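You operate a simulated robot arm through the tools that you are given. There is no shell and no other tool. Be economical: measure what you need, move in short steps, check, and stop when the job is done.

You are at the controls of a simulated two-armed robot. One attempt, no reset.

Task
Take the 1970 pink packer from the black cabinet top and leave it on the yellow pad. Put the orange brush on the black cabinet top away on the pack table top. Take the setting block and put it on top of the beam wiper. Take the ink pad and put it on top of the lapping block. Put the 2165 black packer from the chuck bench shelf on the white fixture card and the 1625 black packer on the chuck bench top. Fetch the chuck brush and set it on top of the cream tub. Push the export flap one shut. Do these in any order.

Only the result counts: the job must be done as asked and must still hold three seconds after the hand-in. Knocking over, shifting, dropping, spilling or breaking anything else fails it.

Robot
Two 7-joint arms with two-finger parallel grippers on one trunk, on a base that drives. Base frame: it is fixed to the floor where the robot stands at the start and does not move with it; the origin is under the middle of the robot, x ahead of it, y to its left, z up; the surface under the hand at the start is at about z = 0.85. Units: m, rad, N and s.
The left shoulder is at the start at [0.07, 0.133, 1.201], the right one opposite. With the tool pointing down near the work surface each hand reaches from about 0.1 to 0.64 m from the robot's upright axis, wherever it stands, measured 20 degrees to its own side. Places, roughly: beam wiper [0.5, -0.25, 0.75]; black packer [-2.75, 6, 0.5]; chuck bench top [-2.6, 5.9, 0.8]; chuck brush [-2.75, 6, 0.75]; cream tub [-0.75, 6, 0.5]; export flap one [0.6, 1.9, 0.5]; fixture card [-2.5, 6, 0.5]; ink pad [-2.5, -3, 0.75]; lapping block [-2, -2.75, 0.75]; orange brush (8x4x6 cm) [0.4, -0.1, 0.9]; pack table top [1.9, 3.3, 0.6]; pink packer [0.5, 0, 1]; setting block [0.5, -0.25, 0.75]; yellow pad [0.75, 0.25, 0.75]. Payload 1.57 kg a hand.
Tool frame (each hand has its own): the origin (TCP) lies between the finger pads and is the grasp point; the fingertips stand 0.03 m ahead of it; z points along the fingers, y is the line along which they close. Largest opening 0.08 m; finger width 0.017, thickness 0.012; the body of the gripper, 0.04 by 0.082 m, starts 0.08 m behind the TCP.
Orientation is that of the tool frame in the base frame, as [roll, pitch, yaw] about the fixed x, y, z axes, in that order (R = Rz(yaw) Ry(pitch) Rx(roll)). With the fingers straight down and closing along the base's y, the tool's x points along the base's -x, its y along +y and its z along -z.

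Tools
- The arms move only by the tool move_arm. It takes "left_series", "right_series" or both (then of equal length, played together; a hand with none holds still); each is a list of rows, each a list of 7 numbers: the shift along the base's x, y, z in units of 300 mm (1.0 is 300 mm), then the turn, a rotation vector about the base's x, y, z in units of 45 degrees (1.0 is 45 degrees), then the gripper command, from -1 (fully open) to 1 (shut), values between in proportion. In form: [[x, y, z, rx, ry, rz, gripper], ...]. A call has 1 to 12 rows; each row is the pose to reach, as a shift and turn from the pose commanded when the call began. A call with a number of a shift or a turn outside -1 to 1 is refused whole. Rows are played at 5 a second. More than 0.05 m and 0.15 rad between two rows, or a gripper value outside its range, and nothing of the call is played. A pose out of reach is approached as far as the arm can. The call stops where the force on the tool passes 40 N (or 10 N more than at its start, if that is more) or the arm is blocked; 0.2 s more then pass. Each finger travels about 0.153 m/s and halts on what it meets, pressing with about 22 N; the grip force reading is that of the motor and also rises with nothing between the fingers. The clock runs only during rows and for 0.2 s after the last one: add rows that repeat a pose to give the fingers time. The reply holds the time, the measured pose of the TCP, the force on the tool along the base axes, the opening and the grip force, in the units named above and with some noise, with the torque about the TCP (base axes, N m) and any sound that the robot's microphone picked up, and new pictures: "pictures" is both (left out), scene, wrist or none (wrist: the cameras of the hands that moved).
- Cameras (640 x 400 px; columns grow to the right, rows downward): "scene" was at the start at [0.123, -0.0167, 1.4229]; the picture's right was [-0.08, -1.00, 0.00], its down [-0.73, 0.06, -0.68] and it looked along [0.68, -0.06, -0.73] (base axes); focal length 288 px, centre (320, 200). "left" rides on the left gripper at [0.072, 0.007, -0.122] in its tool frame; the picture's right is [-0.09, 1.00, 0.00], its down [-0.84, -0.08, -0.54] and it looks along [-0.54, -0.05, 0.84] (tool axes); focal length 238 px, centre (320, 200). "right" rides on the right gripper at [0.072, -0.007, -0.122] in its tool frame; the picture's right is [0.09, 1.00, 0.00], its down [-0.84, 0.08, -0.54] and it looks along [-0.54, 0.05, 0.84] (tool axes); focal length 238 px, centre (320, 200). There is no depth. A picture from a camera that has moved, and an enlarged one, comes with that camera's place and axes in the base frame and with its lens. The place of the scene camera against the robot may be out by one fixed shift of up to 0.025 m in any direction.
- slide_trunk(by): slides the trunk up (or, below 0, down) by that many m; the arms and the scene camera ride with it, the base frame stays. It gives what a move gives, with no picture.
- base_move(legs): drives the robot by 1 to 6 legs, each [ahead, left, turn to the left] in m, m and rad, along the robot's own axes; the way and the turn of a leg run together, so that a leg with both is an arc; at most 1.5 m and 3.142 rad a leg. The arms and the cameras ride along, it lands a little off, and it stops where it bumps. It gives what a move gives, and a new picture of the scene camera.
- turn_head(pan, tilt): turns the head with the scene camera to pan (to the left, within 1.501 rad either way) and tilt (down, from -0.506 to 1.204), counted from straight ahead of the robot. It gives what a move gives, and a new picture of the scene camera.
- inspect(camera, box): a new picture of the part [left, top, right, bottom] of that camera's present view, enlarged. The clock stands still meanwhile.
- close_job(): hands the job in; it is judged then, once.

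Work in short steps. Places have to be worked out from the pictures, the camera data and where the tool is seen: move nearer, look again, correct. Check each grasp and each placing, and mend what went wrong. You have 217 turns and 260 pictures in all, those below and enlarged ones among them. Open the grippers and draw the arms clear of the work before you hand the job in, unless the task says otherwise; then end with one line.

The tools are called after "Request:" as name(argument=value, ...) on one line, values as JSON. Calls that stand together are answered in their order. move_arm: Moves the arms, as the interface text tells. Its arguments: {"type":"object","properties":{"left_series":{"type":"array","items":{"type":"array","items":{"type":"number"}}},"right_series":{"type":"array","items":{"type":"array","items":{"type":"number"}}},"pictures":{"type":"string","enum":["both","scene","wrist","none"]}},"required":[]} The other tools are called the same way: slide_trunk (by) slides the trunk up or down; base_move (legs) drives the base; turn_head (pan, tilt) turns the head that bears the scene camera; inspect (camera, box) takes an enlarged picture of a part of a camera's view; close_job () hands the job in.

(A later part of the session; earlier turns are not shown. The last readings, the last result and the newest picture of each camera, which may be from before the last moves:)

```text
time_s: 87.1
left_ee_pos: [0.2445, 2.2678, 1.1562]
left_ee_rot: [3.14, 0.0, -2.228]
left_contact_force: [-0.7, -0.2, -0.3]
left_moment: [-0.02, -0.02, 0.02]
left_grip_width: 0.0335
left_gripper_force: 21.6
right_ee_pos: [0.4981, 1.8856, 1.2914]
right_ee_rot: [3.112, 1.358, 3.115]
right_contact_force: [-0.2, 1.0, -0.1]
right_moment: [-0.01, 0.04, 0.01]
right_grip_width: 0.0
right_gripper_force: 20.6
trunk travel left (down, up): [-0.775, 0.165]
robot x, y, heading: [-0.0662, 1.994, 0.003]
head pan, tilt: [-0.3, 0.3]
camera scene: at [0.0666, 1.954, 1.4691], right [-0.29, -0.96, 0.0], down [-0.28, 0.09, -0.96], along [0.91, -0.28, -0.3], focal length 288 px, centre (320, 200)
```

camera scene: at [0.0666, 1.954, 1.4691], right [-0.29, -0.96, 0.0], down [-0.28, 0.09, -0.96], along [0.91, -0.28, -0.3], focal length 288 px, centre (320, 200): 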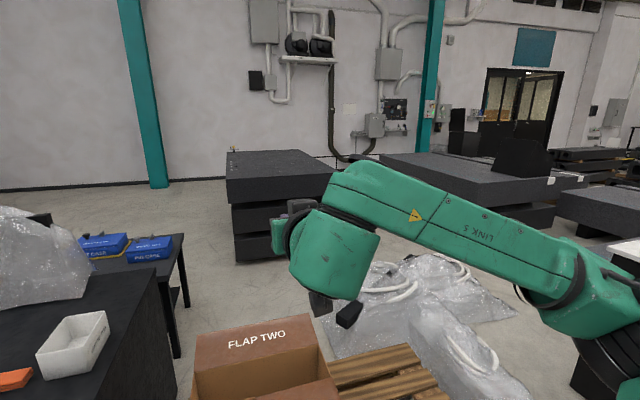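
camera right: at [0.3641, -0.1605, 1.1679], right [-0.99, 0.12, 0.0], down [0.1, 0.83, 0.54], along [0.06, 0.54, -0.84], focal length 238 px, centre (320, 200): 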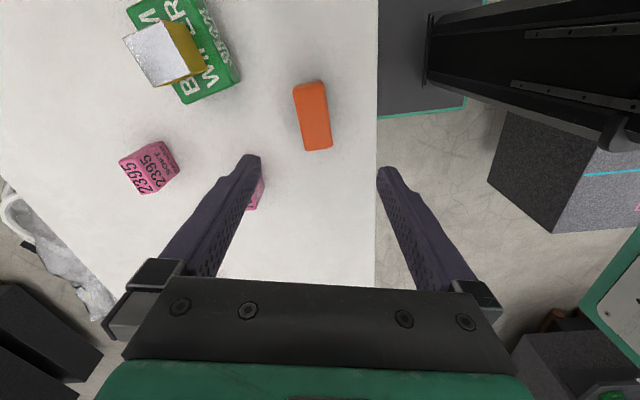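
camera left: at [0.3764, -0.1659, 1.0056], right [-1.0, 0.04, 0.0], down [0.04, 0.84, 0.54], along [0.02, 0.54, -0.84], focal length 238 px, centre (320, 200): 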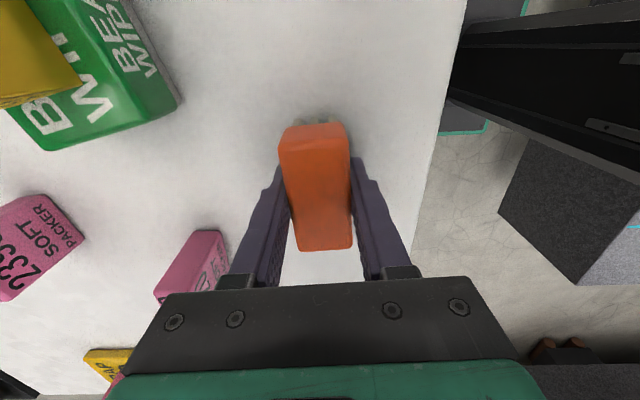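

Route: along x≈-0.1 to y≈5, then east behind the second pallet, to the far side of the low table. First I bring the right hand back to pointing down.

Request:
move_arm(right_series=[[-0.05, -0.05, 0, 0, 0.18, 0, -1], [-0.1, -0.1, 0, 0, 0.36, 0, -1], [-0.15, -0.15, 0, 0, 0.54, 0, -1], [-0.2, -0.2, 0, 0, 0.72, 0, -1], [-0.25, -0.25, 0, 0, 0.9, 0, -1], [-0.3, -0.25, -0.1, 0, 1, 0, -1]], pictures="none")

Request:
move_arm(right_series=[[0, 0, -0.1, 0, 0.18, 0, -1], [0, 0, -0.2, 0, 0.36, 0, -1], [0, 0, -0.3, 0, 0.54, 0, -1], [0, 0, -0.35, 0, 0.72, 0, -1], [0, 0, -0.35, 0, 0.73, 0, -1]], pictures="none")

Request:
turn_head(pan=0, tilt=0.5)

Request:
base_move(legs=[[-0.1, 0, 0], [0, 0, 1.571]])

```text
time_s: 88.5
left_ee_pos: [0.2456, 2.2686, 1.1552]
left_ee_rot: [-3.141, 0.0, -2.229]
left_contact_force: [0.3, 0.4, 0.1]
left_moment: [0.0, -0.03, -0.03]
left_grip_width: 0.0337
left_gripper_force: 22.3
right_ee_pos: [0.408, 1.81, 1.2591]
right_ee_rot: [3.133, 0.571, 3.137]
right_contact_force: [0.7, -0.4, 0.5]
right_moment: [0.01, -0.01, -0.01]
right_grip_width: 0.0801
right_gripper_force: 0.0
trunk travel left (down, up): [-0.775, 0.165]
robot x, y, heading: [-0.0676, 1.9936, 0.006]
head pan, tilt: [-0.3, 0.3]
```

```text
time_s: 89.7
left_ee_pos: [0.245, 2.269, 1.1559]
left_ee_rot: [-3.14, 0.001, -2.229]
left_contact_force: [-1.1, -0.1, -1.1]
left_moment: [0.0, -0.02, 0.0]
left_grip_width: 0.0334
left_gripper_force: 22.2
right_ee_pos: [0.4084, 1.8101, 1.1539]
right_ee_rot: [3.138, 0.0, 3.135]
right_contact_force: [0.2, -0.6, 0.2]
right_moment: [0.03, -0.02, 0.0]
right_grip_width: 0.08
right_gripper_force: 0.1
trunk travel left (down, up): [-0.775, 0.165]
robot x, y, heading: [-0.0653, 1.991, 0.004]
head pan, tilt: [-0.3, 0.3]
```

```text
time_s: 90.5
left_ee_pos: [0.2457, 2.2675, 1.1557]
left_ee_rot: [-3.139, 0.0, -2.226]
left_contact_force: [-0.1, -0.4, -1.0]
left_moment: [0.0, 0.01, -0.01]
left_grip_width: 0.0334
left_gripper_force: 22.0
right_ee_pos: [0.409, 1.8117, 1.1541]
right_ee_rot: [3.138, 0.0, 3.137]
right_contact_force: [1.3, 0.3, -0.4]
right_moment: [-0.01, -0.02, 0.03]
right_grip_width: 0.0799
right_gripper_force: 0.1
trunk travel left (down, up): [-0.775, 0.165]
robot x, y, heading: [-0.0669, 1.9905, 0.001]
head pan, tilt: [0.0, 0.499]
camera scene: at [0.0682, 1.9814, 1.4507], right [0.0, -1.0, 0.0], down [-0.48, 0.0, -0.88], along [0.88, 0.0, -0.48], focal length 288 px, centre (320, 200)
```

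scene: 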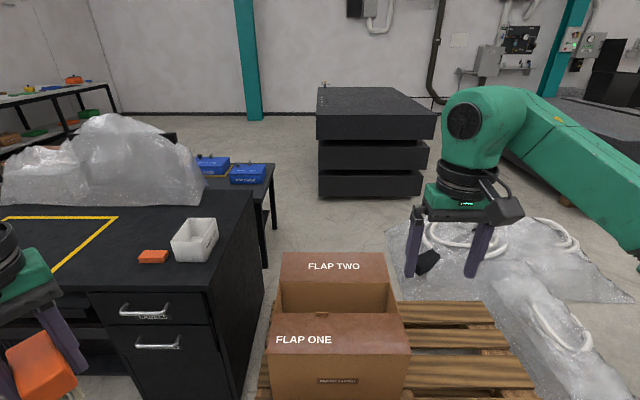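

```text
time_s: 95.5
left_ee_pos: [-0.4415, 2.3033, 1.1562]
left_ee_rot: [3.141, 0.0, -0.659]
left_contact_force: [-0.7, -0.9, -0.9]
left_moment: [-0.01, -0.02, 0.0]
left_grip_width: 0.0337
left_gripper_force: 21.5
right_ee_pos: [0.0169, 2.4649, 1.1545]
right_ee_rot: [3.138, 0.001, -1.579]
right_contact_force: [-0.1, -0.1, -0.1]
right_moment: [-0.02, 0.0, -0.02]
right_grip_width: 0.0802
right_gripper_force: 0.0
trunk travel left (down, up): [-0.775, 0.165]
robot x, y, heading: [-0.1655, 1.9904, 1.571]
head pan, tilt: [0.0, 0.499]
camera scene: at [-0.1719, 2.1219, 1.4507], right [1.0, 0.0, 0.0], down [0.0, -0.48, -0.88], along [0.0, 0.88, -0.48], focal length 288 px, centre (320, 200)
```

scene: 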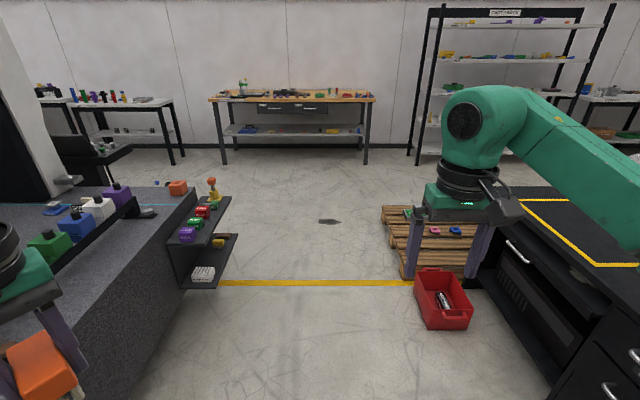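

The corridor is clear: red bin at x>0.42, granite shelf at x<-0.6. I drive ahead to y≈5, then turn east.

Request:
base_move(legs=[[1.5, 0.0, 0], [1.5, 0, 0], [0, 0, -1.571]])

```text
time_s: 113.8
left_ee_pos: [0.1338, 5.2651, 1.1559]
left_ee_rot: [-3.14, 0.001, -2.23]
left_contact_force: [0.6, 0.4, -0.4]
left_moment: [-0.01, 0.01, 0.02]
left_grip_width: 0.0335
left_gripper_force: 22.3
right_ee_pos: [0.2954, 4.8063, 1.1537]
right_ee_rot: [3.138, 0.001, 3.134]
right_contact_force: [0.7, -0.2, -0.2]
right_moment: [-0.03, 0.01, 0.02]
right_grip_width: 0.0801
right_gripper_force: 0.0
trunk travel left (down, up): [-0.775, 0.165]
robot x, y, heading: [-0.1811, 4.9875, 0.0]
head pan, tilt: [0.0, 0.499]
camera scene: at [-0.0438, 4.9783, 1.4507], right [0.0, -1.0, 0.0], down [-0.48, 0.0, -0.88], along [0.88, 0.0, -0.48], focal length 288 px, centre (320, 200)
```

scene: 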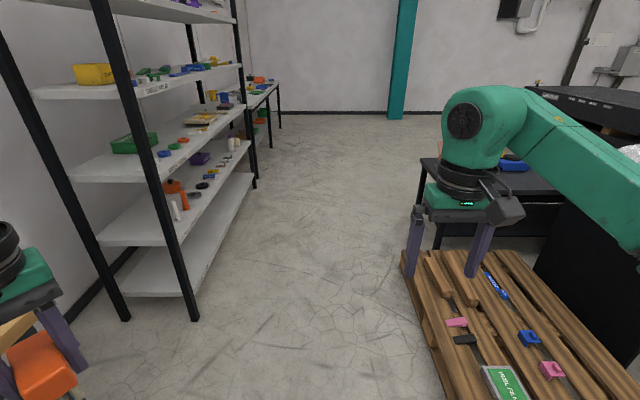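

Passage clear; the low table spans x 1.45–2.2, y 2.35–4.15. I drive east to x≈2.8 and turn right to see the table.

Request:
base_move(legs=[[1.5, 0.0, 0], [1.45, 0, 0], [0, 0, -1.571]])

Request:
turn_head(pan=-0.45, tilt=0.45)

```text
time_s: 131.8
left_ee_pos: [3.0419, 4.6845, 1.1562]
left_ee_rot: [-3.141, 0.001, 2.497]
left_contact_force: [0.0, 0.5, -0.9]
left_moment: [0.01, 0.01, 0.01]
left_grip_width: 0.0334
left_gripper_force: 21.7
right_ee_pos: [2.5869, 4.5195, 1.1556]
right_ee_rot: [3.136, 0.001, 1.574]
right_contact_force: [-0.5, -0.6, -0.3]
right_moment: [0.01, -0.02, 0.01]
right_grip_width: 0.0801
right_gripper_force: 0.0
trunk travel left (down, up): [-0.775, 0.165]
robot x, y, heading: [2.7614, 4.9935, -1.559]
head pan, tilt: [0.0, 0.499]
camera scene: at [2.7585, 4.8436, 1.4507], right [-1.0, -0.01, 0.0], down [-0.01, 0.48, -0.88], along [0.01, -0.88, -0.48], focal length 288 px, centre (320, 200)
```

scene: 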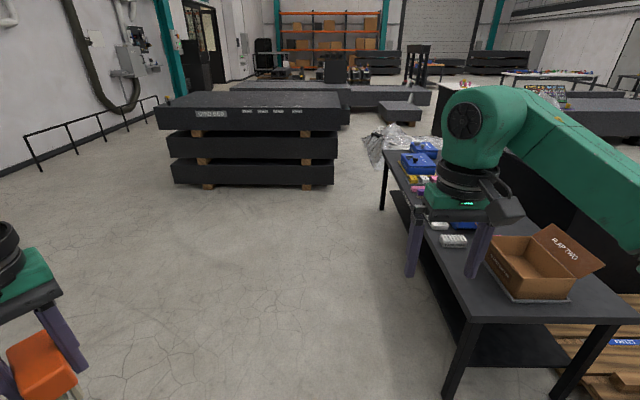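

```text
time_s: 132.7
left_ee_pos: [3.0428, 4.6855, 1.1552]
left_ee_rot: [-3.141, 0.001, 2.496]
left_contact_force: [-0.3, -0.2, -1.1]
left_moment: [-0.01, 0.01, 0.0]
left_grip_width: 0.0332
left_gripper_force: 22.2
right_ee_pos: [2.5867, 4.5196, 1.1535]
right_ee_rot: [3.137, 0.001, 1.574]
right_contact_force: [-0.1, -0.3, -0.3]
right_moment: [0.0, -0.02, 0.0]
right_grip_width: 0.0802
right_gripper_force: 0.0
trunk travel left (down, up): [-0.775, 0.165]
robot x, y, heading: [2.7635, 4.9945, -1.553]
head pan, tilt: [-0.45, 0.45]
camera scene: at [2.7182, 4.8513, 1.4551], right [-0.91, 0.42, 0.0], down [0.18, 0.39, -0.9], along [-0.38, -0.82, -0.44], focal length 288 px, centre (320, 200)
```

scene: 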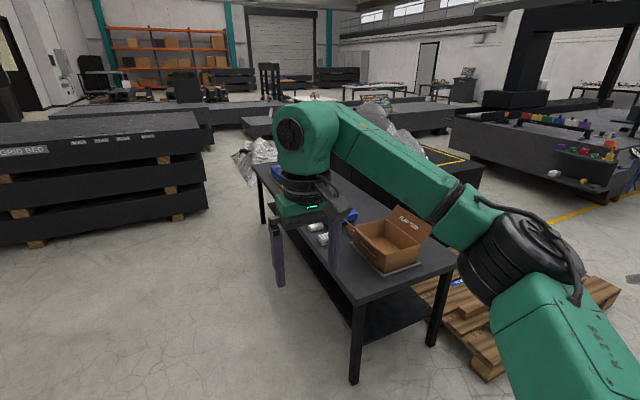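

The brush needs a free spot on the low table's east side. I drive alongside and turn to face it.

Request:
base_move(legs=[[1.3, 0.1, 0], [0, 0, -1.585]])

Request:
turn_head(pan=0.0, tilt=0.7)

```text
time_s: 143.1
left_ee_pos: [2.5546, 3.4308, 1.1546]
left_ee_rot: [-3.139, -0.001, 0.899]
left_contact_force: [-0.1, 0.0, -0.5]
left_moment: [0.05, 0.03, 0.01]
left_grip_width: 0.0335
left_gripper_force: 22.3
right_ee_pos: [2.3987, 3.891, 1.1553]
right_ee_rot: [3.138, 0.0, -0.021]
right_contact_force: [-0.5, -0.5, 0.3]
right_moment: [0.05, -0.02, 0.02]
right_grip_width: 0.0799
right_gripper_force: 0.0
trunk travel left (down, up): [-0.775, 0.165]
robot x, y, heading: [2.8679, 3.7058, 3.128]
head pan, tilt: [-0.45, 0.45]
camera scene: at [2.7311, 3.7339, 1.4552], right [0.45, 0.9, 0.0], down [0.39, -0.19, -0.9], along [-0.81, 0.4, -0.44], focal length 288 px, centre (320, 200)
```

scene: 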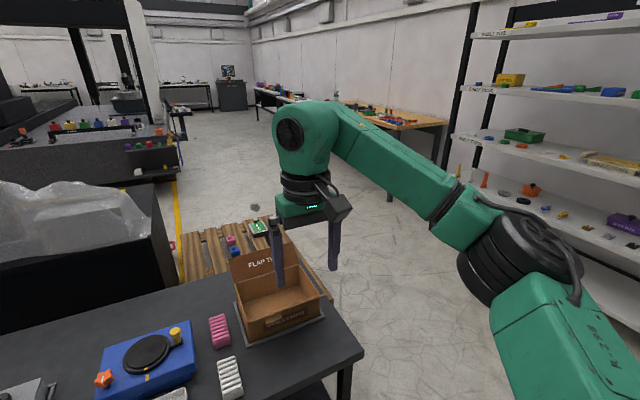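

```text
time_s: 143.9
left_ee_pos: [2.5548, 3.4296, 1.1554]
left_ee_rot: [-3.141, -0.002, 0.901]
left_contact_force: [-1.2, 0.2, -0.9]
left_moment: [0.0, 0.02, 0.04]
left_grip_width: 0.0336
left_gripper_force: 22.3
right_ee_pos: [2.3978, 3.8909, 1.1549]
right_ee_rot: [3.139, -0.002, -0.02]
right_contact_force: [-0.2, 0.0, -0.7]
right_moment: [0.01, 0.0, 0.01]
right_grip_width: 0.08
right_gripper_force: 0.1
trunk travel left (down, up): [-0.775, 0.165]
robot x, y, heading: [2.8688, 3.7025, 3.129]
head pan, tilt: [0.0, 0.7]
camera scene: at [2.7284, 3.6943, 1.433], right [0.01, 1.0, 0.0], down [0.64, -0.01, -0.77], along [-0.77, 0.01, -0.64], focal length 288 px, centre (320, 200)
```

scene: 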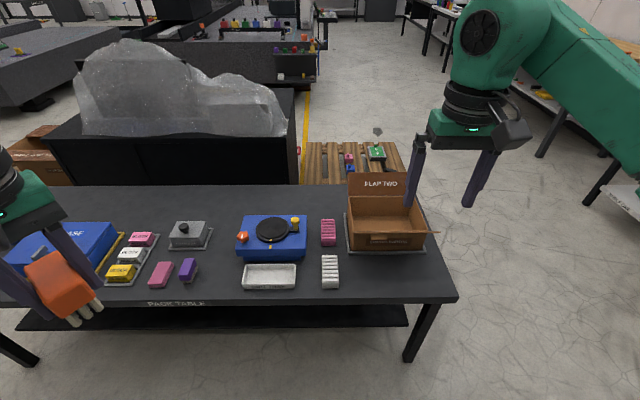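

This is labelled PACK TABLE; the strip in front of the small carton, around (2.13,3.95), is free. I shift there and lower the trunk.

Request:
base_move(legs=[[0.2, -0.33, 0]])

Request:
slide_trunk(by=-0.28)

Request:
move_arm(left_series=[[-0.12, 0.08, 0, 0, 0, 0.18, 0.6], [-0.24, 0.16, 0, 0, 0, 0.36, 0.6], [-0.36, 0.24, 0, 0, 0, 0.54, 0.6], [-0.48, 0.32, 0, 0, 0, 0.72, 0.6], [-0.55, 0.4, 0, 0, 0, 0.85, 0.6], [-0.6, 0.5, 0, 0, 0, 0.85, 0.6]], pictures="both")

```text
time_s: 146.4
left_ee_pos: [2.3593, 3.7633, 1.154]
left_ee_rot: [-3.139, 0.0, 0.898]
left_contact_force: [0.6, -0.1, -0.3]
left_moment: [0.0, 0.01, 0.04]
left_grip_width: 0.0337
left_gripper_force: 22.2
right_ee_pos: [2.2034, 4.2237, 1.1559]
right_ee_rot: [3.138, -0.001, -0.022]
right_contact_force: [0.6, -0.1, 0.1]
right_moment: [0.02, 0.03, -0.01]
right_grip_width: 0.0801
right_gripper_force: 0.1
trunk travel left (down, up): [-0.775, 0.165]
robot x, y, heading: [2.6731, 4.0378, 3.132]
head pan, tilt: [0.0, 0.7]
camera scene: at [2.5336, 4.0264, 1.433], right [0.01, 1.0, 0.0], down [0.64, -0.01, -0.77], along [-0.77, 0.01, -0.64], focal length 288 px, centre (320, 200)
```

scene: 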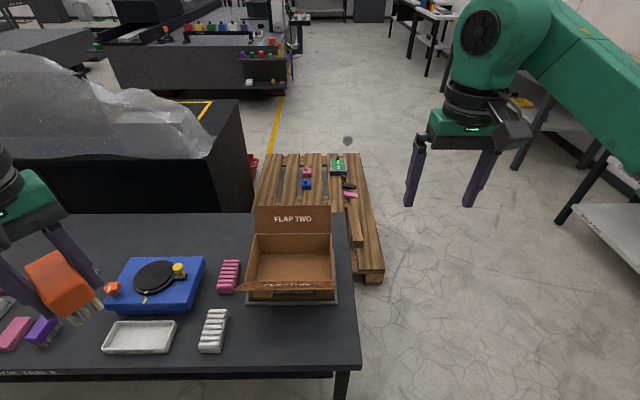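

```text
time_s: 149.2
left_ee_pos: [2.358, 3.7646, 0.8758]
left_ee_rot: [-3.138, 0.0, 0.898]
left_contact_force: [0.9, -0.2, -0.6]
left_moment: [-0.03, 0.0, 0.0]
left_grip_width: 0.0337
left_gripper_force: 21.7
right_ee_pos: [2.2023, 4.2255, 0.8754]
right_ee_rot: [3.138, 0.0, -0.021]
right_contact_force: [0.6, 0.7, -0.4]
right_moment: [0.01, -0.01, -0.01]
right_grip_width: 0.0799
right_gripper_force: 0.0
trunk travel left (down, up): [-0.495, 0.445]
robot x, y, heading: [2.672, 4.0361, 3.128]
head pan, tilt: [0.0, 0.7]
```

```text
time_s: 150.6
left_ee_pos: [2.1771, 3.9169, 0.8752]
left_ee_rot: [3.14, 0.002, 1.567]
left_contact_force: [-0.7, -0.5, -0.7]
left_moment: [0.01, 0.03, 0.02]
left_grip_width: 0.0335
left_gripper_force: 22.1
right_ee_pos: [2.2025, 4.2257, 0.8749]
right_ee_rot: [3.137, 0.0, -0.024]
right_contact_force: [0.4, 1.0, -0.7]
right_moment: [-0.01, -0.02, 0.05]
right_grip_width: 0.0802
right_gripper_force: 0.1
trunk travel left (down, up): [-0.495, 0.445]
robot x, y, heading: [2.6743, 4.0327, 3.133]
head pan, tilt: [0.0, 0.7]
camera scene: at [2.5323, 4.0293, 1.1528], right [0.01, 1.0, 0.0], down [0.64, -0.01, -0.76], along [-0.76, 0.01, -0.64], focal length 288 px, centre (320, 200)
camera left: at [2.1841, 3.9869, 0.9961], right [1.0, -0.1, 0.0], down [-0.08, -0.84, 0.54], along [-0.05, -0.54, -0.84], focal length 238 px, centre (320, 200)
```

scene: 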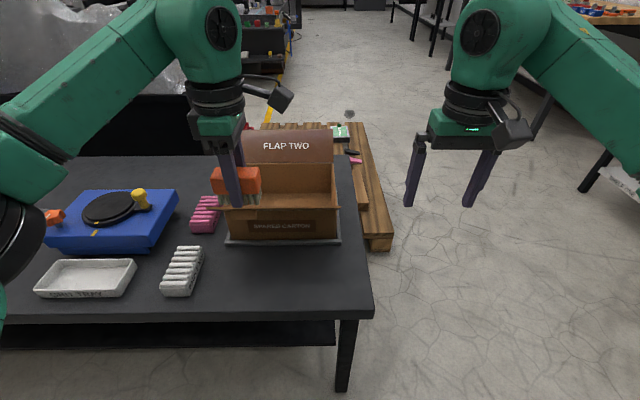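
left: 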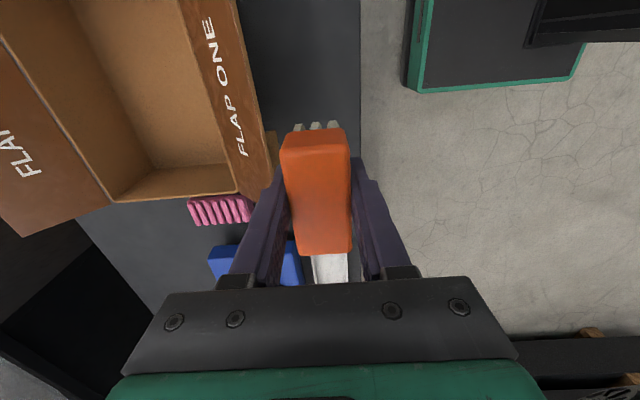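

The small carton's own flap sticks out to x≈2.107 and the table edge is at 2.238, so I go straight down at x≈2.183, with care.

Request:
move_arm(left_series=[[0.02, 0.04, -0.15, 0, 0, 0, 0.6], [0.02, 0.04, -0.3, 0, 0, 0, 0.6], [0.02, 0.04, -0.45, 0, 0, 0, 0.6], [0.02, 0.04, -0.6, 0, 0, 0, 0.6], [0.02, 0.04, -0.7, 0, 0, 0, 0.6], [0.02, 0.04, -0.7, 0, 0, 0, 0.6]], pictures="both")

```text
time_s: 152.0
left_ee_pos: [2.1838, 3.9271, 0.6661]
left_ee_rot: [3.139, 0.001, 1.565]
left_contact_force: [-0.9, 0.9, -1.2]
left_moment: [0.01, 0.0, -0.01]
left_grip_width: 0.0335
left_gripper_force: 22.2
right_ee_pos: [2.2037, 4.2253, 0.8744]
right_ee_rot: [3.137, 0.0, -0.022]
right_contact_force: [0.1, 0.4, -0.4]
right_moment: [-0.03, -0.01, 0.02]
right_grip_width: 0.0801
right_gripper_force: 0.0
trunk travel left (down, up): [-0.495, 0.445]
robot x, y, heading: [2.6728, 4.0382, 3.124]
head pan, tilt: [0.0, 0.7]
camera scene: at [2.5329, 4.028, 1.153], right [0.01, 1.0, 0.0], down [0.64, -0.01, -0.76], along [-0.76, 0.01, -0.64], focal length 288 px, centre (320, 200)
camera left: at [2.1911, 3.9979, 0.7863], right [1.0, -0.1, 0.0], down [-0.08, -0.84, 0.54], along [-0.05, -0.54, -0.84], focal length 238 px, centre (320, 200)
```

scene: 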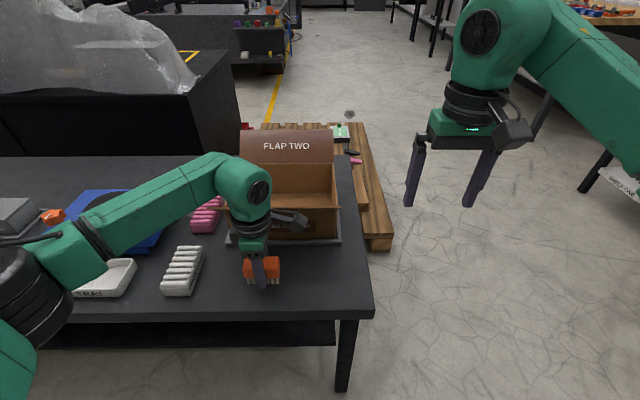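
left: 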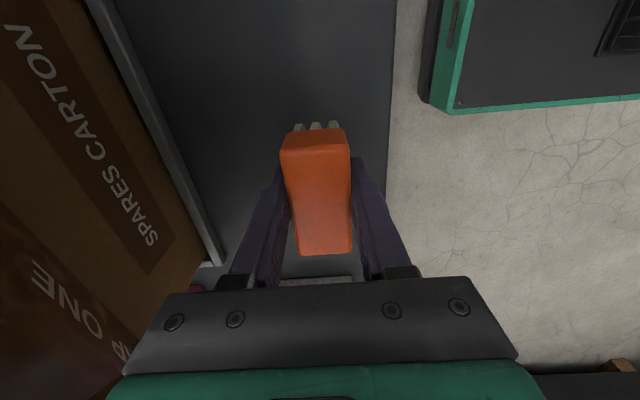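

Over the table surface with good clearance. I lower in small rows until contact.

Request:
move_arm(left_series=[[0, 0, -0.02, 0, 0, 0, 0.6], [0, 0, -0.04, 0, 0, 0, 0.6], [0, 0, -0.055, 0, 0, 0, 0.6], [0, 0, -0.07, 0, 0, 0, 0.6], [0, 0, -0.08, 0, 0, 0, 0.6]], pictures="none")

```text
time_s: 153.2
left_ee_pos: [2.1849, 3.9278, 0.6399]
left_ee_rot: [-3.139, 0.0, 1.564]
left_contact_force: [0.0, 0.2, -1.0]
left_moment: [-0.02, -0.01, 0.03]
left_grip_width: 0.0334
left_gripper_force: 22.3
right_ee_pos: [2.2029, 4.225, 0.8748]
right_ee_rot: [3.136, 0.0, -0.022]
right_contact_force: [0.2, -0.2, 0.8]
right_moment: [0.04, 0.01, -0.01]
right_grip_width: 0.0798
right_gripper_force: 0.0
trunk travel left (down, up): [-0.495, 0.445]
robot x, y, heading: [2.6756, 4.0403, 3.129]
head pan, tilt: [0.0, 0.7]
```

Request:
move_arm(left_series=[[0, 0, -0.012, 0, 0, 0, 0.6], [0, 0, -0.022, 0, 0, 0, 0.6], [0, 0, -0.03, 0, 0, 0, 0.6], [0, 0, -0.03, 0, 0, 0, 0.6]], pictures="none")

```text
time_s: 154.2
left_ee_pos: [2.1844, 3.9281, 0.635]
left_ee_rot: [-3.136, -0.003, 1.566]
left_contact_force: [-1.5, -3.1, 13.1]
left_moment: [0.26, -0.1, 0.01]
left_grip_width: 0.0336
left_gripper_force: 22.0
right_ee_pos: [2.2044, 4.2241, 0.8757]
right_ee_rot: [3.137, 0.001, -0.023]
right_contact_force: [-0.2, 0.3, -0.9]
right_moment: [0.02, 0.0, 0.0]
right_grip_width: 0.0799
right_gripper_force: 0.0
trunk travel left (down, up): [-0.495, 0.445]
robot x, y, heading: [2.6749, 4.0378, 3.122]
head pan, tilt: [0.0, 0.7]
```

Contact at z 0.635. I ease off, open slightly and rise.

Request:
move_arm(left_series=[[0, 0, 0.005, 0, 0, 0, 0.6], [0, 0, 0.005, 0, 0, 0, -0.4], [0, 0, 0.005, 0, 0, 0, -0.5], [0, 0, 0.1, 0, 0, 0, -0.5], [0, 0, 0.25, 0, 0, 0, -0.5], [0, 0, 0.4, 0, 0, 0, -0.5], [0, 0, 0.55, 0, 0, 0, -0.5], [0, 0, 0.7, 0, 0, 0, -0.5], [0, 0, 0.8, 0, 0, 0, -0.5]], pictures="both")

```text
time_s: 156.2
left_ee_pos: [2.1841, 3.9252, 0.8722]
left_ee_rot: [-3.141, 0.001, 1.565]
left_contact_force: [0.0, -0.6, 0.0]
left_moment: [0.01, -0.01, 0.01]
left_grip_width: 0.0598
left_gripper_force: 0.1
right_ee_pos: [2.203, 4.2253, 0.8757]
right_ee_rot: [3.138, 0.0, -0.022]
right_contact_force: [-0.2, 0.0, 0.4]
right_moment: [-0.03, 0.03, 0.01]
right_grip_width: 0.08
right_gripper_force: 0.0
trunk travel left (down, up): [-0.495, 0.445]
robot x, y, heading: [2.6727, 4.0363, 3.13]
head pan, tilt: [0.0, 0.7]
camera scene: at [2.5332, 4.0282, 1.153], right [0.01, 1.0, 0.0], down [0.64, -0.01, -0.77], along [-0.76, 0.01, -0.64], focal length 288 px, centre (320, 200)
camera left: at [2.1908, 3.9971, 0.9936], right [1.0, -0.1, 0.0], down [-0.08, -0.84, 0.54], along [-0.05, -0.54, -0.84], focal length 238 px, centre (320, 200)
```

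scene: 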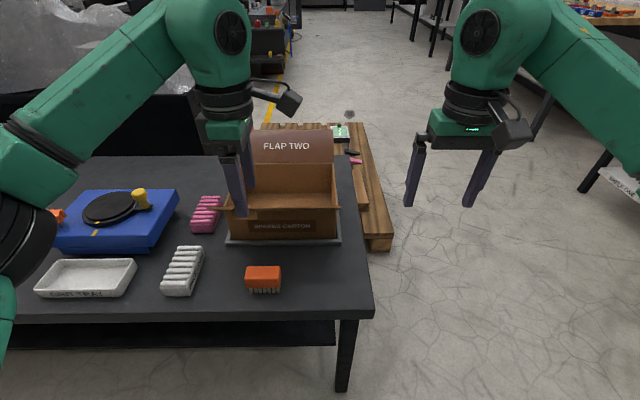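
left: 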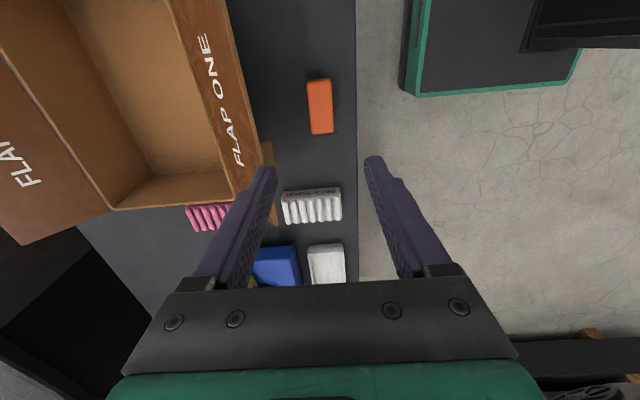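

The brush stands on the pack table. I raise the trunk, leave the table and drive west along y≈5 past the wooden bench.

Request:
slide_trunk(by=0.28)

Request:
move_arm(left_series=[[0.1, -0.05, 0, 0, 0, -0.18, -1], [0.2, -0.1, 0, 0, 0, -0.36, -1], [0.25, -0.15, 0, 0, 0, -0.54, -1], [0.25, -0.2, 0, 0, 0, -0.72, -1], [0.25, -0.25, 0, 0, 0, -0.9, -1], [0.25, -0.25, 0, 0, 0, -1, -1]], pictures="none")

Request:
move_arm(left_series=[[0, 0, 0, 0, 0, -0.18, -1], [0, 0, 0, 0, 0, -0.36, -1], [0, 0, 0, 0, 0, -0.54, -1], [0, 0, 0, 0, 0, -0.72, -1], [0, 0, 0, 0, 0, -0.9, -1], [0, 0, 0, 0, 0, -1, -1]], pictures="none")

Request:
base_move(legs=[[-0.05, -1.02, 0], [1.5, 0, 0], [1.5, 0, 0], [0.8, 0, 0]])

```text
time_s: 159.0
left_ee_pos: [2.1841, 3.9263, 1.152]
left_ee_rot: [-3.141, 0.0, 1.566]
left_contact_force: [-0.9, 0.2, 0.1]
left_moment: [-0.03, 0.0, 0.0]
left_grip_width: 0.06
left_gripper_force: 0.0
right_ee_pos: [2.2033, 4.2249, 1.1554]
right_ee_rot: [3.139, 0.002, -0.022]
right_contact_force: [0.3, -0.9, -0.3]
right_moment: [-0.01, 0.01, 0.02]
right_grip_width: 0.0802
right_gripper_force: 0.1
trunk travel left (down, up): [-0.775, 0.165]
robot x, y, heading: [2.6784, 4.0382, 3.128]
head pan, tilt: [0.0, 0.7]
```

```text
time_s: 160.4
left_ee_pos: [2.2583, 3.852, 1.1532]
left_ee_rot: [3.141, 0.001, 0.779]
left_contact_force: [-0.6, -0.3, 1.0]
left_moment: [0.03, 0.04, 0.02]
left_grip_width: 0.0799
left_gripper_force: 0.0
right_ee_pos: [2.2023, 4.2252, 1.1562]
right_ee_rot: [3.138, 0.001, -0.023]
right_contact_force: [0.6, 0.1, 0.0]
right_moment: [0.02, -0.01, 0.0]
right_grip_width: 0.08
right_gripper_force: 0.0
trunk travel left (down, up): [-0.775, 0.165]
robot x, y, heading: [2.6763, 4.0365, 3.129]
head pan, tilt: [0.0, 0.7]
```

```text
time_s: 161.8
left_ee_pos: [2.259, 3.8512, 1.1518]
left_ee_rot: [-3.139, -0.002, -0.008]
left_contact_force: [-0.1, -0.4, -0.3]
left_moment: [0.03, 0.0, 0.0]
left_grip_width: 0.0801
left_gripper_force: 0.1
right_ee_pos: [2.2029, 4.2253, 1.1554]
right_ee_rot: [3.138, 0.001, -0.022]
right_contact_force: [-0.1, -0.3, 0.3]
right_moment: [-0.01, 0.0, 0.01]
right_grip_width: 0.08
right_gripper_force: 0.1
trunk travel left (down, up): [-0.775, 0.165]
robot x, y, heading: [2.6738, 4.0362, 3.127]
head pan, tilt: [0.0, 0.7]
```

```text
time_s: 185.1
left_ee_pos: [-1.4767, 4.8588, 1.1519]
left_ee_rot: [-3.139, 0.001, 0.014]
left_contact_force: [-0.6, -0.2, -0.6]
left_moment: [0.01, -0.01, -0.01]
left_grip_width: 0.0804
left_gripper_force: 0.0
right_ee_pos: [-1.541, 5.232, 1.1557]
right_ee_rot: [3.139, 0.001, -0.003]
right_contact_force: [0.2, -0.4, 0.6]
right_moment: [0.02, -0.02, 0.01]
right_grip_width: 0.0801
right_gripper_force: 0.1
trunk travel left (down, up): [-0.775, 0.165]
robot x, y, heading: [-1.0654, 5.0485, -3.138]
head pan, tilt: [0.0, 0.7]
camera scene: at [-1.2061, 5.0408, 1.4331], right [-0.01, 1.0, 0.0], down [0.64, 0.0, -0.77], along [-0.77, 0.0, -0.64], focal length 288 px, centre (320, 200)
```

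scene: 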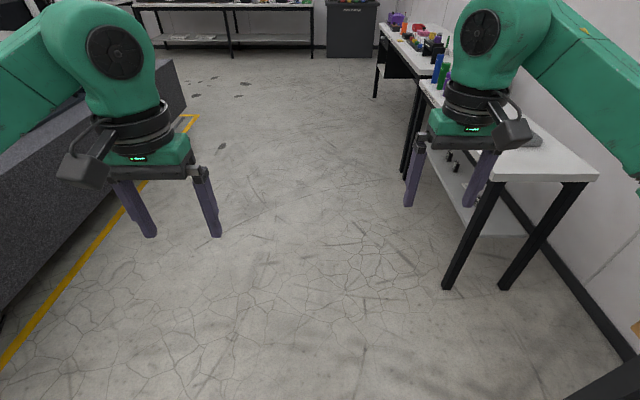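

The white-topped bench to the right ahead should be the chuck bench. I drive to x≈-2.6 and turn to face it.

Request:
base_move(legs=[[1.5, 0.0, 0], [0, 0, -1.571]])

Request:
turn_head(pan=0, tilt=0.6)

```text
time_s: 196.3
left_ee_pos: [-2.7655, 5.4607, 1.1521]
left_ee_rot: [-3.14, -0.001, -1.554]
left_contact_force: [-0.5, 0.2, 0.4]
left_moment: [0.0, -0.02, -0.01]
left_grip_width: 0.08
left_gripper_force: 0.0
right_ee_pos: [-2.394, 5.524, 1.1556]
right_ee_rot: [3.14, 0.0, -1.569]
right_contact_force: [0.1, 0.1, -0.5]
right_moment: [-0.01, 0.02, 0.01]
right_grip_width: 0.0802
right_gripper_force: 0.0
trunk travel left (down, up): [-0.775, 0.165]
robot x, y, heading: [-2.5692, 5.0504, 1.579]
head pan, tilt: [0.0, 0.7]
camera scene: at [-2.5789, 5.1735, 1.433], right [1.0, 0.01, 0.0], down [0.01, -0.64, -0.76], along [-0.01, 0.76, -0.64], focal length 288 px, centre (320, 200)
```

scene: 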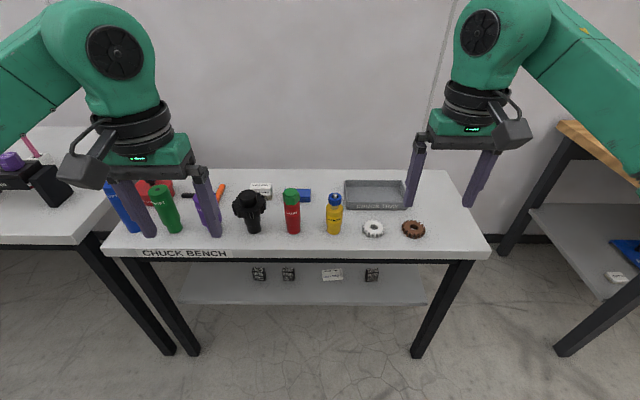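

```text
time_s: 197.0
left_ee_pos: [-2.7645, 5.4608, 1.1521]
left_ee_rot: [-3.14, 0.001, -1.553]
left_contact_force: [0.8, 0.1, -0.4]
left_moment: [0.0, -0.03, 0.0]
left_grip_width: 0.0802
left_gripper_force: 0.0
right_ee_pos: [-2.3935, 5.5252, 1.1553]
right_ee_rot: [3.138, 0.0, -1.57]
right_contact_force: [0.4, 1.2, 0.4]
right_moment: [0.02, 0.01, 0.02]
right_grip_width: 0.0803
right_gripper_force: 0.0
trunk travel left (down, up): [-0.775, 0.165]
robot x, y, heading: [-2.5717, 5.0473, 1.579]
head pan, tilt: [0.0, 0.6]
camera scene: at [-2.5787, 5.177, 1.4416], right [1.0, 0.01, 0.0], down [0.01, -0.57, -0.82], along [-0.01, 0.82, -0.57], focal length 288 px, centre (320, 200)
```

scene: 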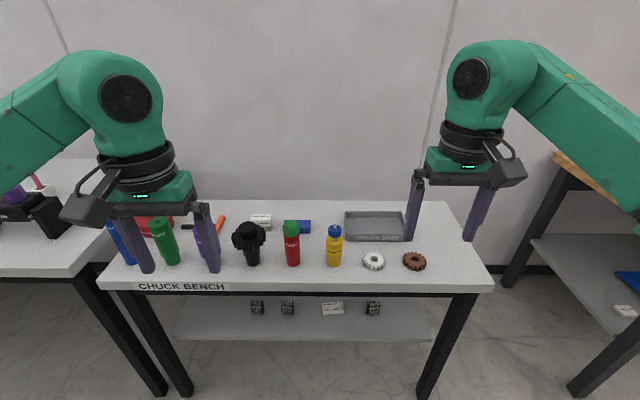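

CHUCK BENCH. I zoom on its top and its shelf.

Request:
inspect(camera="scene", box=[90, 180, 330, 300])

Request:
inspect(camera="scene", box=[220, 280, 440, 340])

```text
2.67 times, centred on (210, 240) of scene
camera zoom: at [-2.5787, 5.177, 1.4416], right [1.0, 0.01, 0.0], down [0.01, -0.57, -0.82], along [-0.01, 0.82, -0.57], focal length 768 px, centre (613, 93)
```

zoom: 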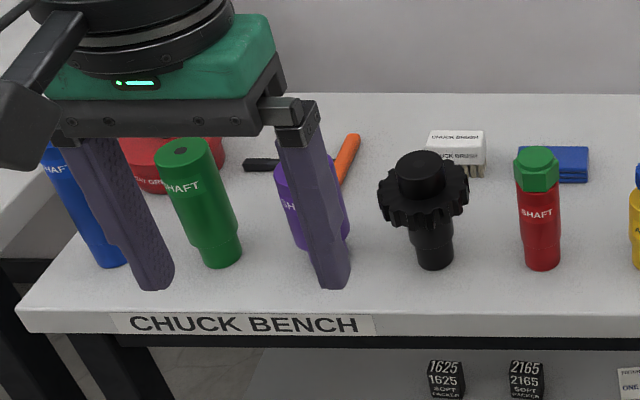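

```text
2.91 times, centred on (330, 310) of scene
camera zoom: at [-2.5787, 5.177, 1.4416], right [1.0, 0.01, 0.0], down [0.01, -0.57, -0.82], along [-0.01, 0.82, -0.57], focal length 837 px, centre (291, -120)
```

zoom: 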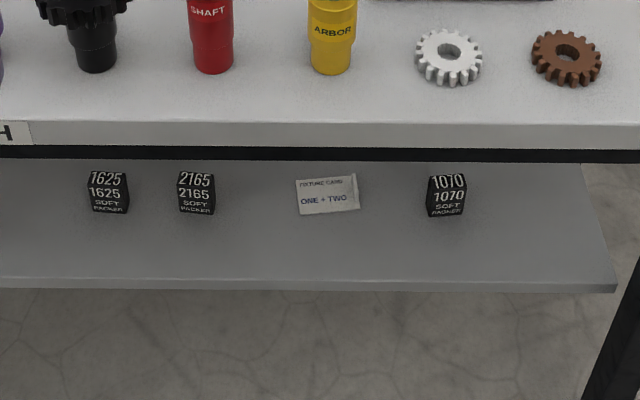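

The chuck brush is the white one behind the bottles; packers 1625 (x≈-2.82) and 2165 (x≈-2.70) and the card (x≈-2.53) sit on the shelf about y 5.84. I retract the left hand, shift the robot for right-hand work and lower the trunk for a level look.

Request:
move_arm(left_series=[[-0.1, -0.15, 0, 0, 0, 0, -1], [-0.2, -0.3, 0, 0, 0, 0, -1], [-0.3, -0.45, 0, 0, 0, 0, -1], [-0.3, -0.6, 0, 0, 0, 0, -1]], right_series=[[0, -0.12, 0, 0, 0, 0, -1], [0, -0.24, 0, 0, 0, 0, -1], [0, -0.36, 0, 0, 0, 0, -1], [0, -0.4, 0, 0, 0, 0, -1]], pictures="none")

Request:
base_move(legs=[[0.0, 0.28, 0]])

Request:
slide_trunk(by=-0.4)

Request:
slide_trunk(by=-0.2)

Request:
turn_head(pan=-0.15, tilt=0.4)

```text
refused: row 1 steps farther than a row can; nothing moved
```

```text
time_s: 198.9
left_ee_pos: [-3.0436, 5.4576, 1.1517]
left_ee_rot: [3.141, 0.0, -1.554]
left_contact_force: [0.2, -0.3, 0.4]
left_moment: [0.01, 0.01, -0.02]
left_grip_width: 0.0799
left_gripper_force: 0.1
right_ee_pos: [-2.6716, 5.5213, 1.1545]
right_ee_rot: [3.136, 0.0, -1.568]
right_contact_force: [-0.2, -0.2, 0.2]
right_moment: [-0.03, 0.03, -0.01]
right_grip_width: 0.0799
right_gripper_force: 0.1
trunk travel left (down, up): [-0.775, 0.165]
robot x, y, heading: [-2.8505, 5.049, 1.577]
head pan, tilt: [0.0, 0.6]
camera scene: at [-2.8575, 5.1742, 1.4416], right [1.0, 0.01, 0.0], down [0.0, -0.57, -0.82], along [-0.01, 0.82, -0.57], focal length 288 px, centre (320, 200)
```

scene: 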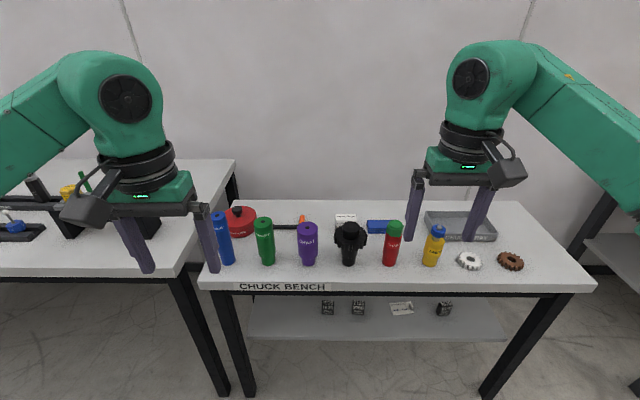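

```text
time_s: 202.8
left_ee_pos: [-3.0462, 5.4565, 0.7522]
left_ee_rot: [-3.14, 0.001, -1.554]
left_contact_force: [-0.6, -0.3, 0.1]
left_moment: [0.01, -0.02, -0.03]
left_grip_width: 0.08
left_gripper_force: 0.0
right_ee_pos: [-2.6737, 5.5209, 0.7539]
right_ee_rot: [3.139, 0.0, -1.57]
right_contact_force: [0.6, 0.2, -0.2]
right_moment: [-0.03, 0.0, 0.0]
right_grip_width: 0.0804
right_gripper_force: 0.1
trunk travel left (down, up): [-0.375, 0.565]
robot x, y, heading: [-2.8499, 5.0456, 1.581]
head pan, tilt: [0.0, 0.6]
```

```text
time_s: 204.9
left_ee_pos: [-3.0463, 5.4573, 0.5516]
left_ee_rot: [-3.139, 0.0, -1.552]
left_contact_force: [0.3, -0.4, 0.5]
left_moment: [0.02, -0.01, -0.03]
left_grip_width: 0.0801
left_gripper_force: 0.1
right_ee_pos: [-2.6748, 5.5217, 0.5547]
right_ee_rot: [3.139, -0.001, -1.569]
right_contact_force: [-0.6, -0.9, 0.0]
right_moment: [0.05, -0.02, 0.03]
right_grip_width: 0.0801
right_gripper_force: 0.0
trunk travel left (down, up): [-0.175, 0.765]
robot x, y, heading: [-2.8511, 5.0458, 1.577]
head pan, tilt: [0.0, 0.6]
```

```text
time_s: 205.7
left_ee_pos: [-3.0458, 5.4566, 0.5521]
left_ee_rot: [-3.139, -0.001, -1.552]
left_contact_force: [0.0, 0.4, 0.7]
left_moment: [0.01, -0.04, 0.01]
left_grip_width: 0.08
left_gripper_force: 0.1
right_ee_pos: [-2.6726, 5.521, 0.5541]
right_ee_rot: [3.137, -0.001, -1.57]
right_contact_force: [-0.8, -0.6, -0.5]
right_moment: [0.02, 0.01, -0.02]
right_grip_width: 0.0801
right_gripper_force: 0.0
trunk travel left (down, up): [-0.175, 0.765]
robot x, y, heading: [-2.856, 5.0444, 1.579]
head pan, tilt: [-0.15, 0.4]
camera scene: at [-2.8456, 5.1774, 0.8598], right [0.99, -0.14, 0.0], down [-0.05, -0.39, -0.92], along [0.13, 0.91, -0.39], focal length 288 px, centre (320, 200)
```

scene: 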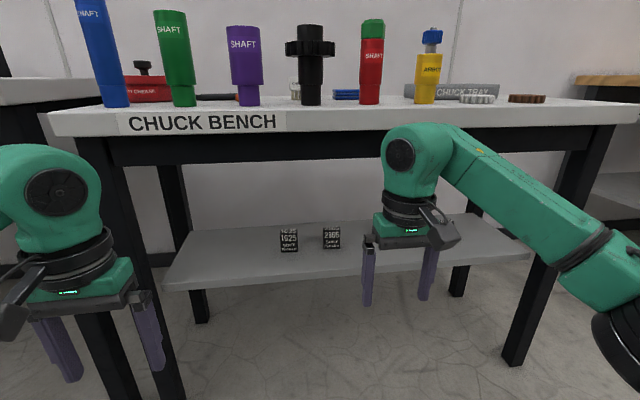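

Shelf top is z≈0.415, packers at about (-2.857,5.86) and (-2.737,5.86). I pitch the right hand 45° forward and pull the left one back.

Request:
move_arm(left_series=[[-0.03, -0.1, 0.05, 0, 0, 0, -1], [-0.06, -0.2, 0.1, 0, 0, 0, -1], [-0.1, -0.3, 0.15, 0, 0, 0, -1], [-0.1, -0.4, 0.2, 0, 0, 0, -1], [-0.1, -0.5, 0.2, 0, 0, 0, -1], [-0.1, -0.6, 0.2, 0, 0, 0, -1]], right_series=[[0, 0, 0, 0.18, 0, 0, -1], [0, 0, 0, 0.36, 0, 0, -1], [0, 0, 0, 0.54, 0, 0, -1], [-0.07, 0, 0, 0.72, 0, 0, -1], [-0.14, 0, 0, 0.9, 0, 0, -1], [-0.21, 0, -0.1, 1.0, 0, 0, -1]], pictures="wrist")

```text
time_s: 207.1
left_ee_pos: [-3.0732, 5.2788, 0.6102]
left_ee_rot: [-3.139, 0.0, -1.553]
left_contact_force: [-0.4, -0.1, -0.6]
left_moment: [-0.01, 0.0, 0.01]
left_grip_width: 0.0798
left_gripper_force: 0.0
left hand out of reach, approached as far as the arm can: row 6
right_ee_pos: [-2.738, 5.5202, 0.527]
right_ee_rot: [3.137, 0.788, -1.571]
right_contact_force: [-0.5, -0.4, 0.1]
right_moment: [0.01, 0.0, -0.02]
right_grip_width: 0.0798
right_gripper_force: 0.0
trunk travel left (down, up): [-0.175, 0.765]
robot x, y, heading: [-2.8511, 5.0449, 1.585]
head pan, tilt: [-0.15, 0.4]
camera right: at [-2.7312, 5.3847, 0.5604], right [-1.0, -0.07, -0.06], down [-0.08, 0.21, 0.98], along [-0.05, 0.98, -0.21], focal length 238 px, centre (320, 200)
camera left: at [-3.0783, 5.2047, 0.7315], right [-1.0, 0.07, 0.0], down [0.06, 0.84, 0.54], along [0.04, 0.54, -0.84], focal length 238 px, centre (320, 200)
```

right: 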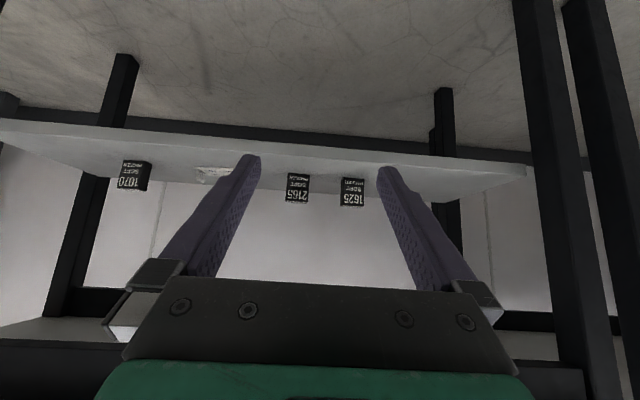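
left: 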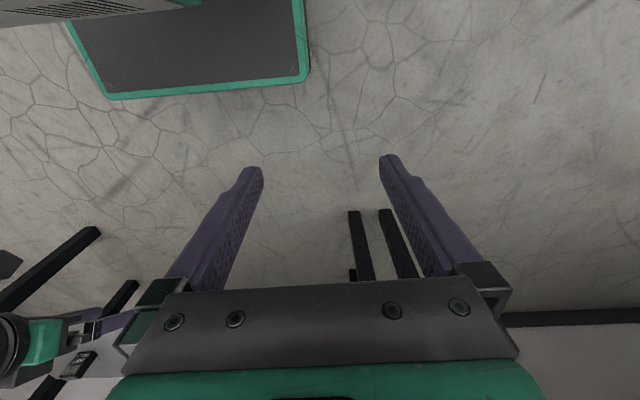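

Wrist view puts 2165 at x≈-2.707 and 1625 at x≈-2.818. I drive forward 0.2 m to bring the hand under the bench front.

Request:
base_move(legs=[[0.2, 0.0, 0]])

Request:
move_arm(right_series=[[0.05, 0, -0.1, 0, 0, 0, -1], [0.1, 0, -0.18, 0, 0, 0, -1], [0.1, 0, -0.18, 0, 0, 0, -1]], pictures="wrist")

```text
time_s: 208.7
left_ee_pos: [-3.0763, 5.4785, 0.6105]
left_ee_rot: [-3.14, 0.0, -1.552]
left_contact_force: [0.4, -0.2, -0.7]
left_moment: [-0.02, -0.02, 0.01]
left_grip_width: 0.0803
left_gripper_force: 0.0
right_ee_pos: [-2.7401, 5.7215, 0.5258]
right_ee_rot: [3.14, 0.785, -1.567]
right_contact_force: [-0.3, -1.0, 0.2]
right_moment: [-0.05, 0.04, -0.02]
right_grip_width: 0.0799
right_gripper_force: 0.0
trunk travel left (down, up): [-0.175, 0.765]
robot x, y, heading: [-2.851, 5.2474, 1.58]
head pan, tilt: [-0.15, 0.4]
camera scene: at [-2.8481, 5.3782, 0.8598], right [0.99, -0.14, 0.0], down [-0.05, -0.39, -0.92], along [0.13, 0.91, -0.39], focal length 288 px, centre (320, 200)
```

scene: 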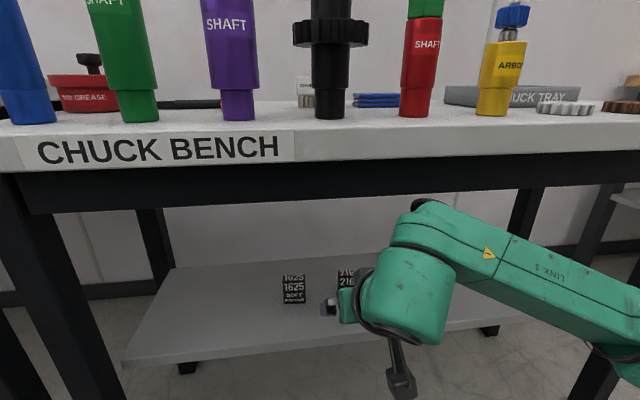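

```text
time_s: 209.5
left_ee_pos: [-3.0752, 5.4779, 0.6107]
left_ee_rot: [-3.14, 0.0, -1.55]
left_contact_force: [1.0, -0.3, 0.0]
left_moment: [-0.01, -0.01, 0.04]
left_grip_width: 0.08
left_gripper_force: 0.1
right_ee_pos: [-2.7105, 5.7214, 0.4714]
right_ee_rot: [3.138, 0.786, -1.566]
right_contact_force: [0.6, -1.0, 0.7]
right_moment: [-0.02, 0.0, 0.01]
right_grip_width: 0.0799
right_gripper_force: 0.2
trunk travel left (down, up): [-0.175, 0.765]
robot x, y, heading: [-2.8553, 5.2483, 1.58]
head pan, tilt: [-0.15, 0.4]
camera right: at [-2.7036, 5.5853, 0.5061], right [-1.0, -0.07, -0.06], down [-0.08, 0.21, 0.98], along [-0.06, 0.98, -0.21], focal length 238 px, centre (320, 200)
```

right: 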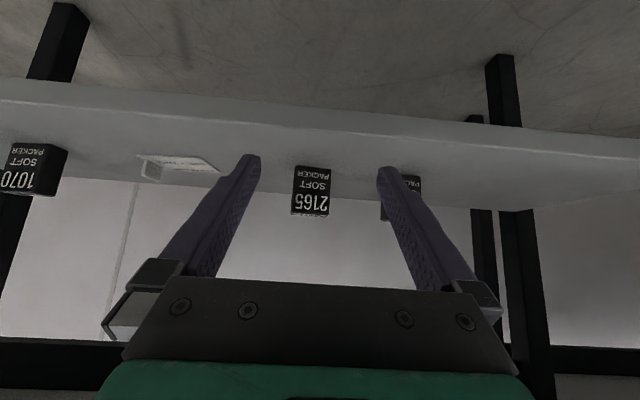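

2165's front face is at (−2.707, 5.831), z 0.415–0.467. I slide the open fingers around it and grip.

Request:
move_arm(right_series=[[0.01, 0.14, -0.02, 0, 0, 0, -1], [0.01, 0.28, -0.04, 0, 0, 0, -1], [0.01, 0.405, -0.063, 0, 0, 0, -1], [0.01, 0.405, -0.063, 0, 0, 0, -1], [0.01, 0.405, -0.063, 0, 0, 0, 0.5], [0.01, 0.405, -0.063, 0, 0, 0, 0.5]], pictures="wrist")

```text
time_s: 210.9
left_ee_pos: [-3.0749, 5.4796, 0.6109]
left_ee_rot: [-3.138, 0.001, -1.551]
left_contact_force: [0.6, -0.2, 0.2]
left_moment: [0.0, 0.0, 0.01]
left_grip_width: 0.08
left_gripper_force: 0.2
right_ee_pos: [-2.7078, 5.846, 0.4522]
right_ee_rot: [3.139, 0.786, -1.566]
right_contact_force: [0.1, 0.6, 0.2]
right_moment: [-0.05, -0.03, 0.0]
right_grip_width: 0.0199
right_gripper_force: 0.2
trunk travel left (down, up): [-0.175, 0.765]
robot x, y, heading: [-2.8534, 5.2474, 1.585]
head pan, tilt: [-0.15, 0.4]
camera right: at [-2.7012, 5.7085, 0.4879], right [-1.0, -0.07, -0.06], down [-0.08, 0.21, 0.98], along [-0.06, 0.98, -0.21], focal length 238 px, centre (320, 200)
```

right: 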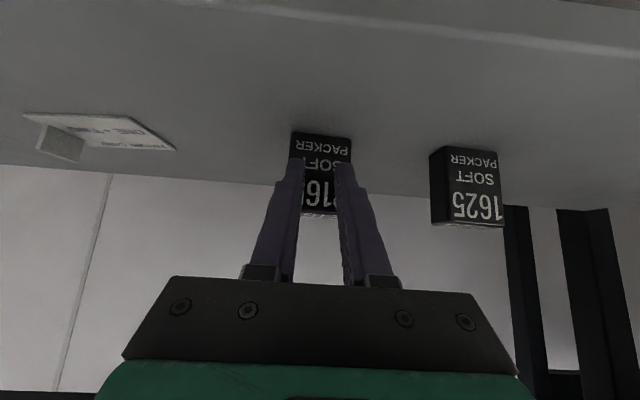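

The fingers closed short: the packer is deeper, front face at about y 5.888 with shelf at z≈0.40. I open, tilt 8° flatter for bench clearance, and go further in.

Request:
move_arm(right_series=[[0, -0.02, 0, 0, 0, 0, -1], [0, -0.02, 0, 0, 0, 0, -1], [0, 0, -0.02, 0.178, 0, 0, -1], [0, 0.09, -0.035, 0.178, 0, 0, -1], [0, 0.18, -0.045, 0.178, 0, 0, -1], [0, 0.18, -0.045, 0.178, 0, 0, -1]], pictures="wrist")

```text
time_s: 212.3
left_ee_pos: [-3.075, 5.4782, 0.611]
left_ee_rot: [-3.138, 0.0, -1.553]
left_contact_force: [-0.5, 0.0, -0.1]
left_moment: [0.0, 0.03, -0.04]
left_grip_width: 0.0798
left_gripper_force: 0.1
right_ee_pos: [-2.7074, 5.8983, 0.4406]
right_ee_rot: [3.138, 0.926, -1.566]
right_contact_force: [0.1, 0.5, 0.5]
right_moment: [-0.01, -0.01, 0.01]
right_grip_width: 0.0803
right_gripper_force: 0.0
trunk travel left (down, up): [-0.175, 0.765]
robot x, y, heading: [-2.8575, 5.2498, 1.584]
head pan, tilt: [-0.15, 0.4]
camera right: at [-2.701, 5.7576, 0.455], right [-1.0, -0.06, -0.07], down [-0.08, 0.07, 0.99], along [-0.06, 1.0, -0.07], focal length 238 px, centre (320, 200)
```

right: 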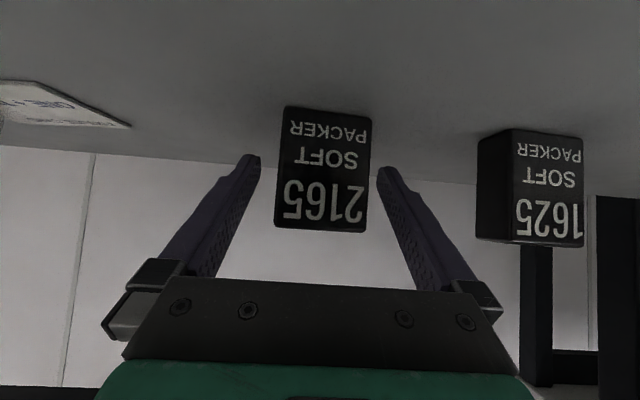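

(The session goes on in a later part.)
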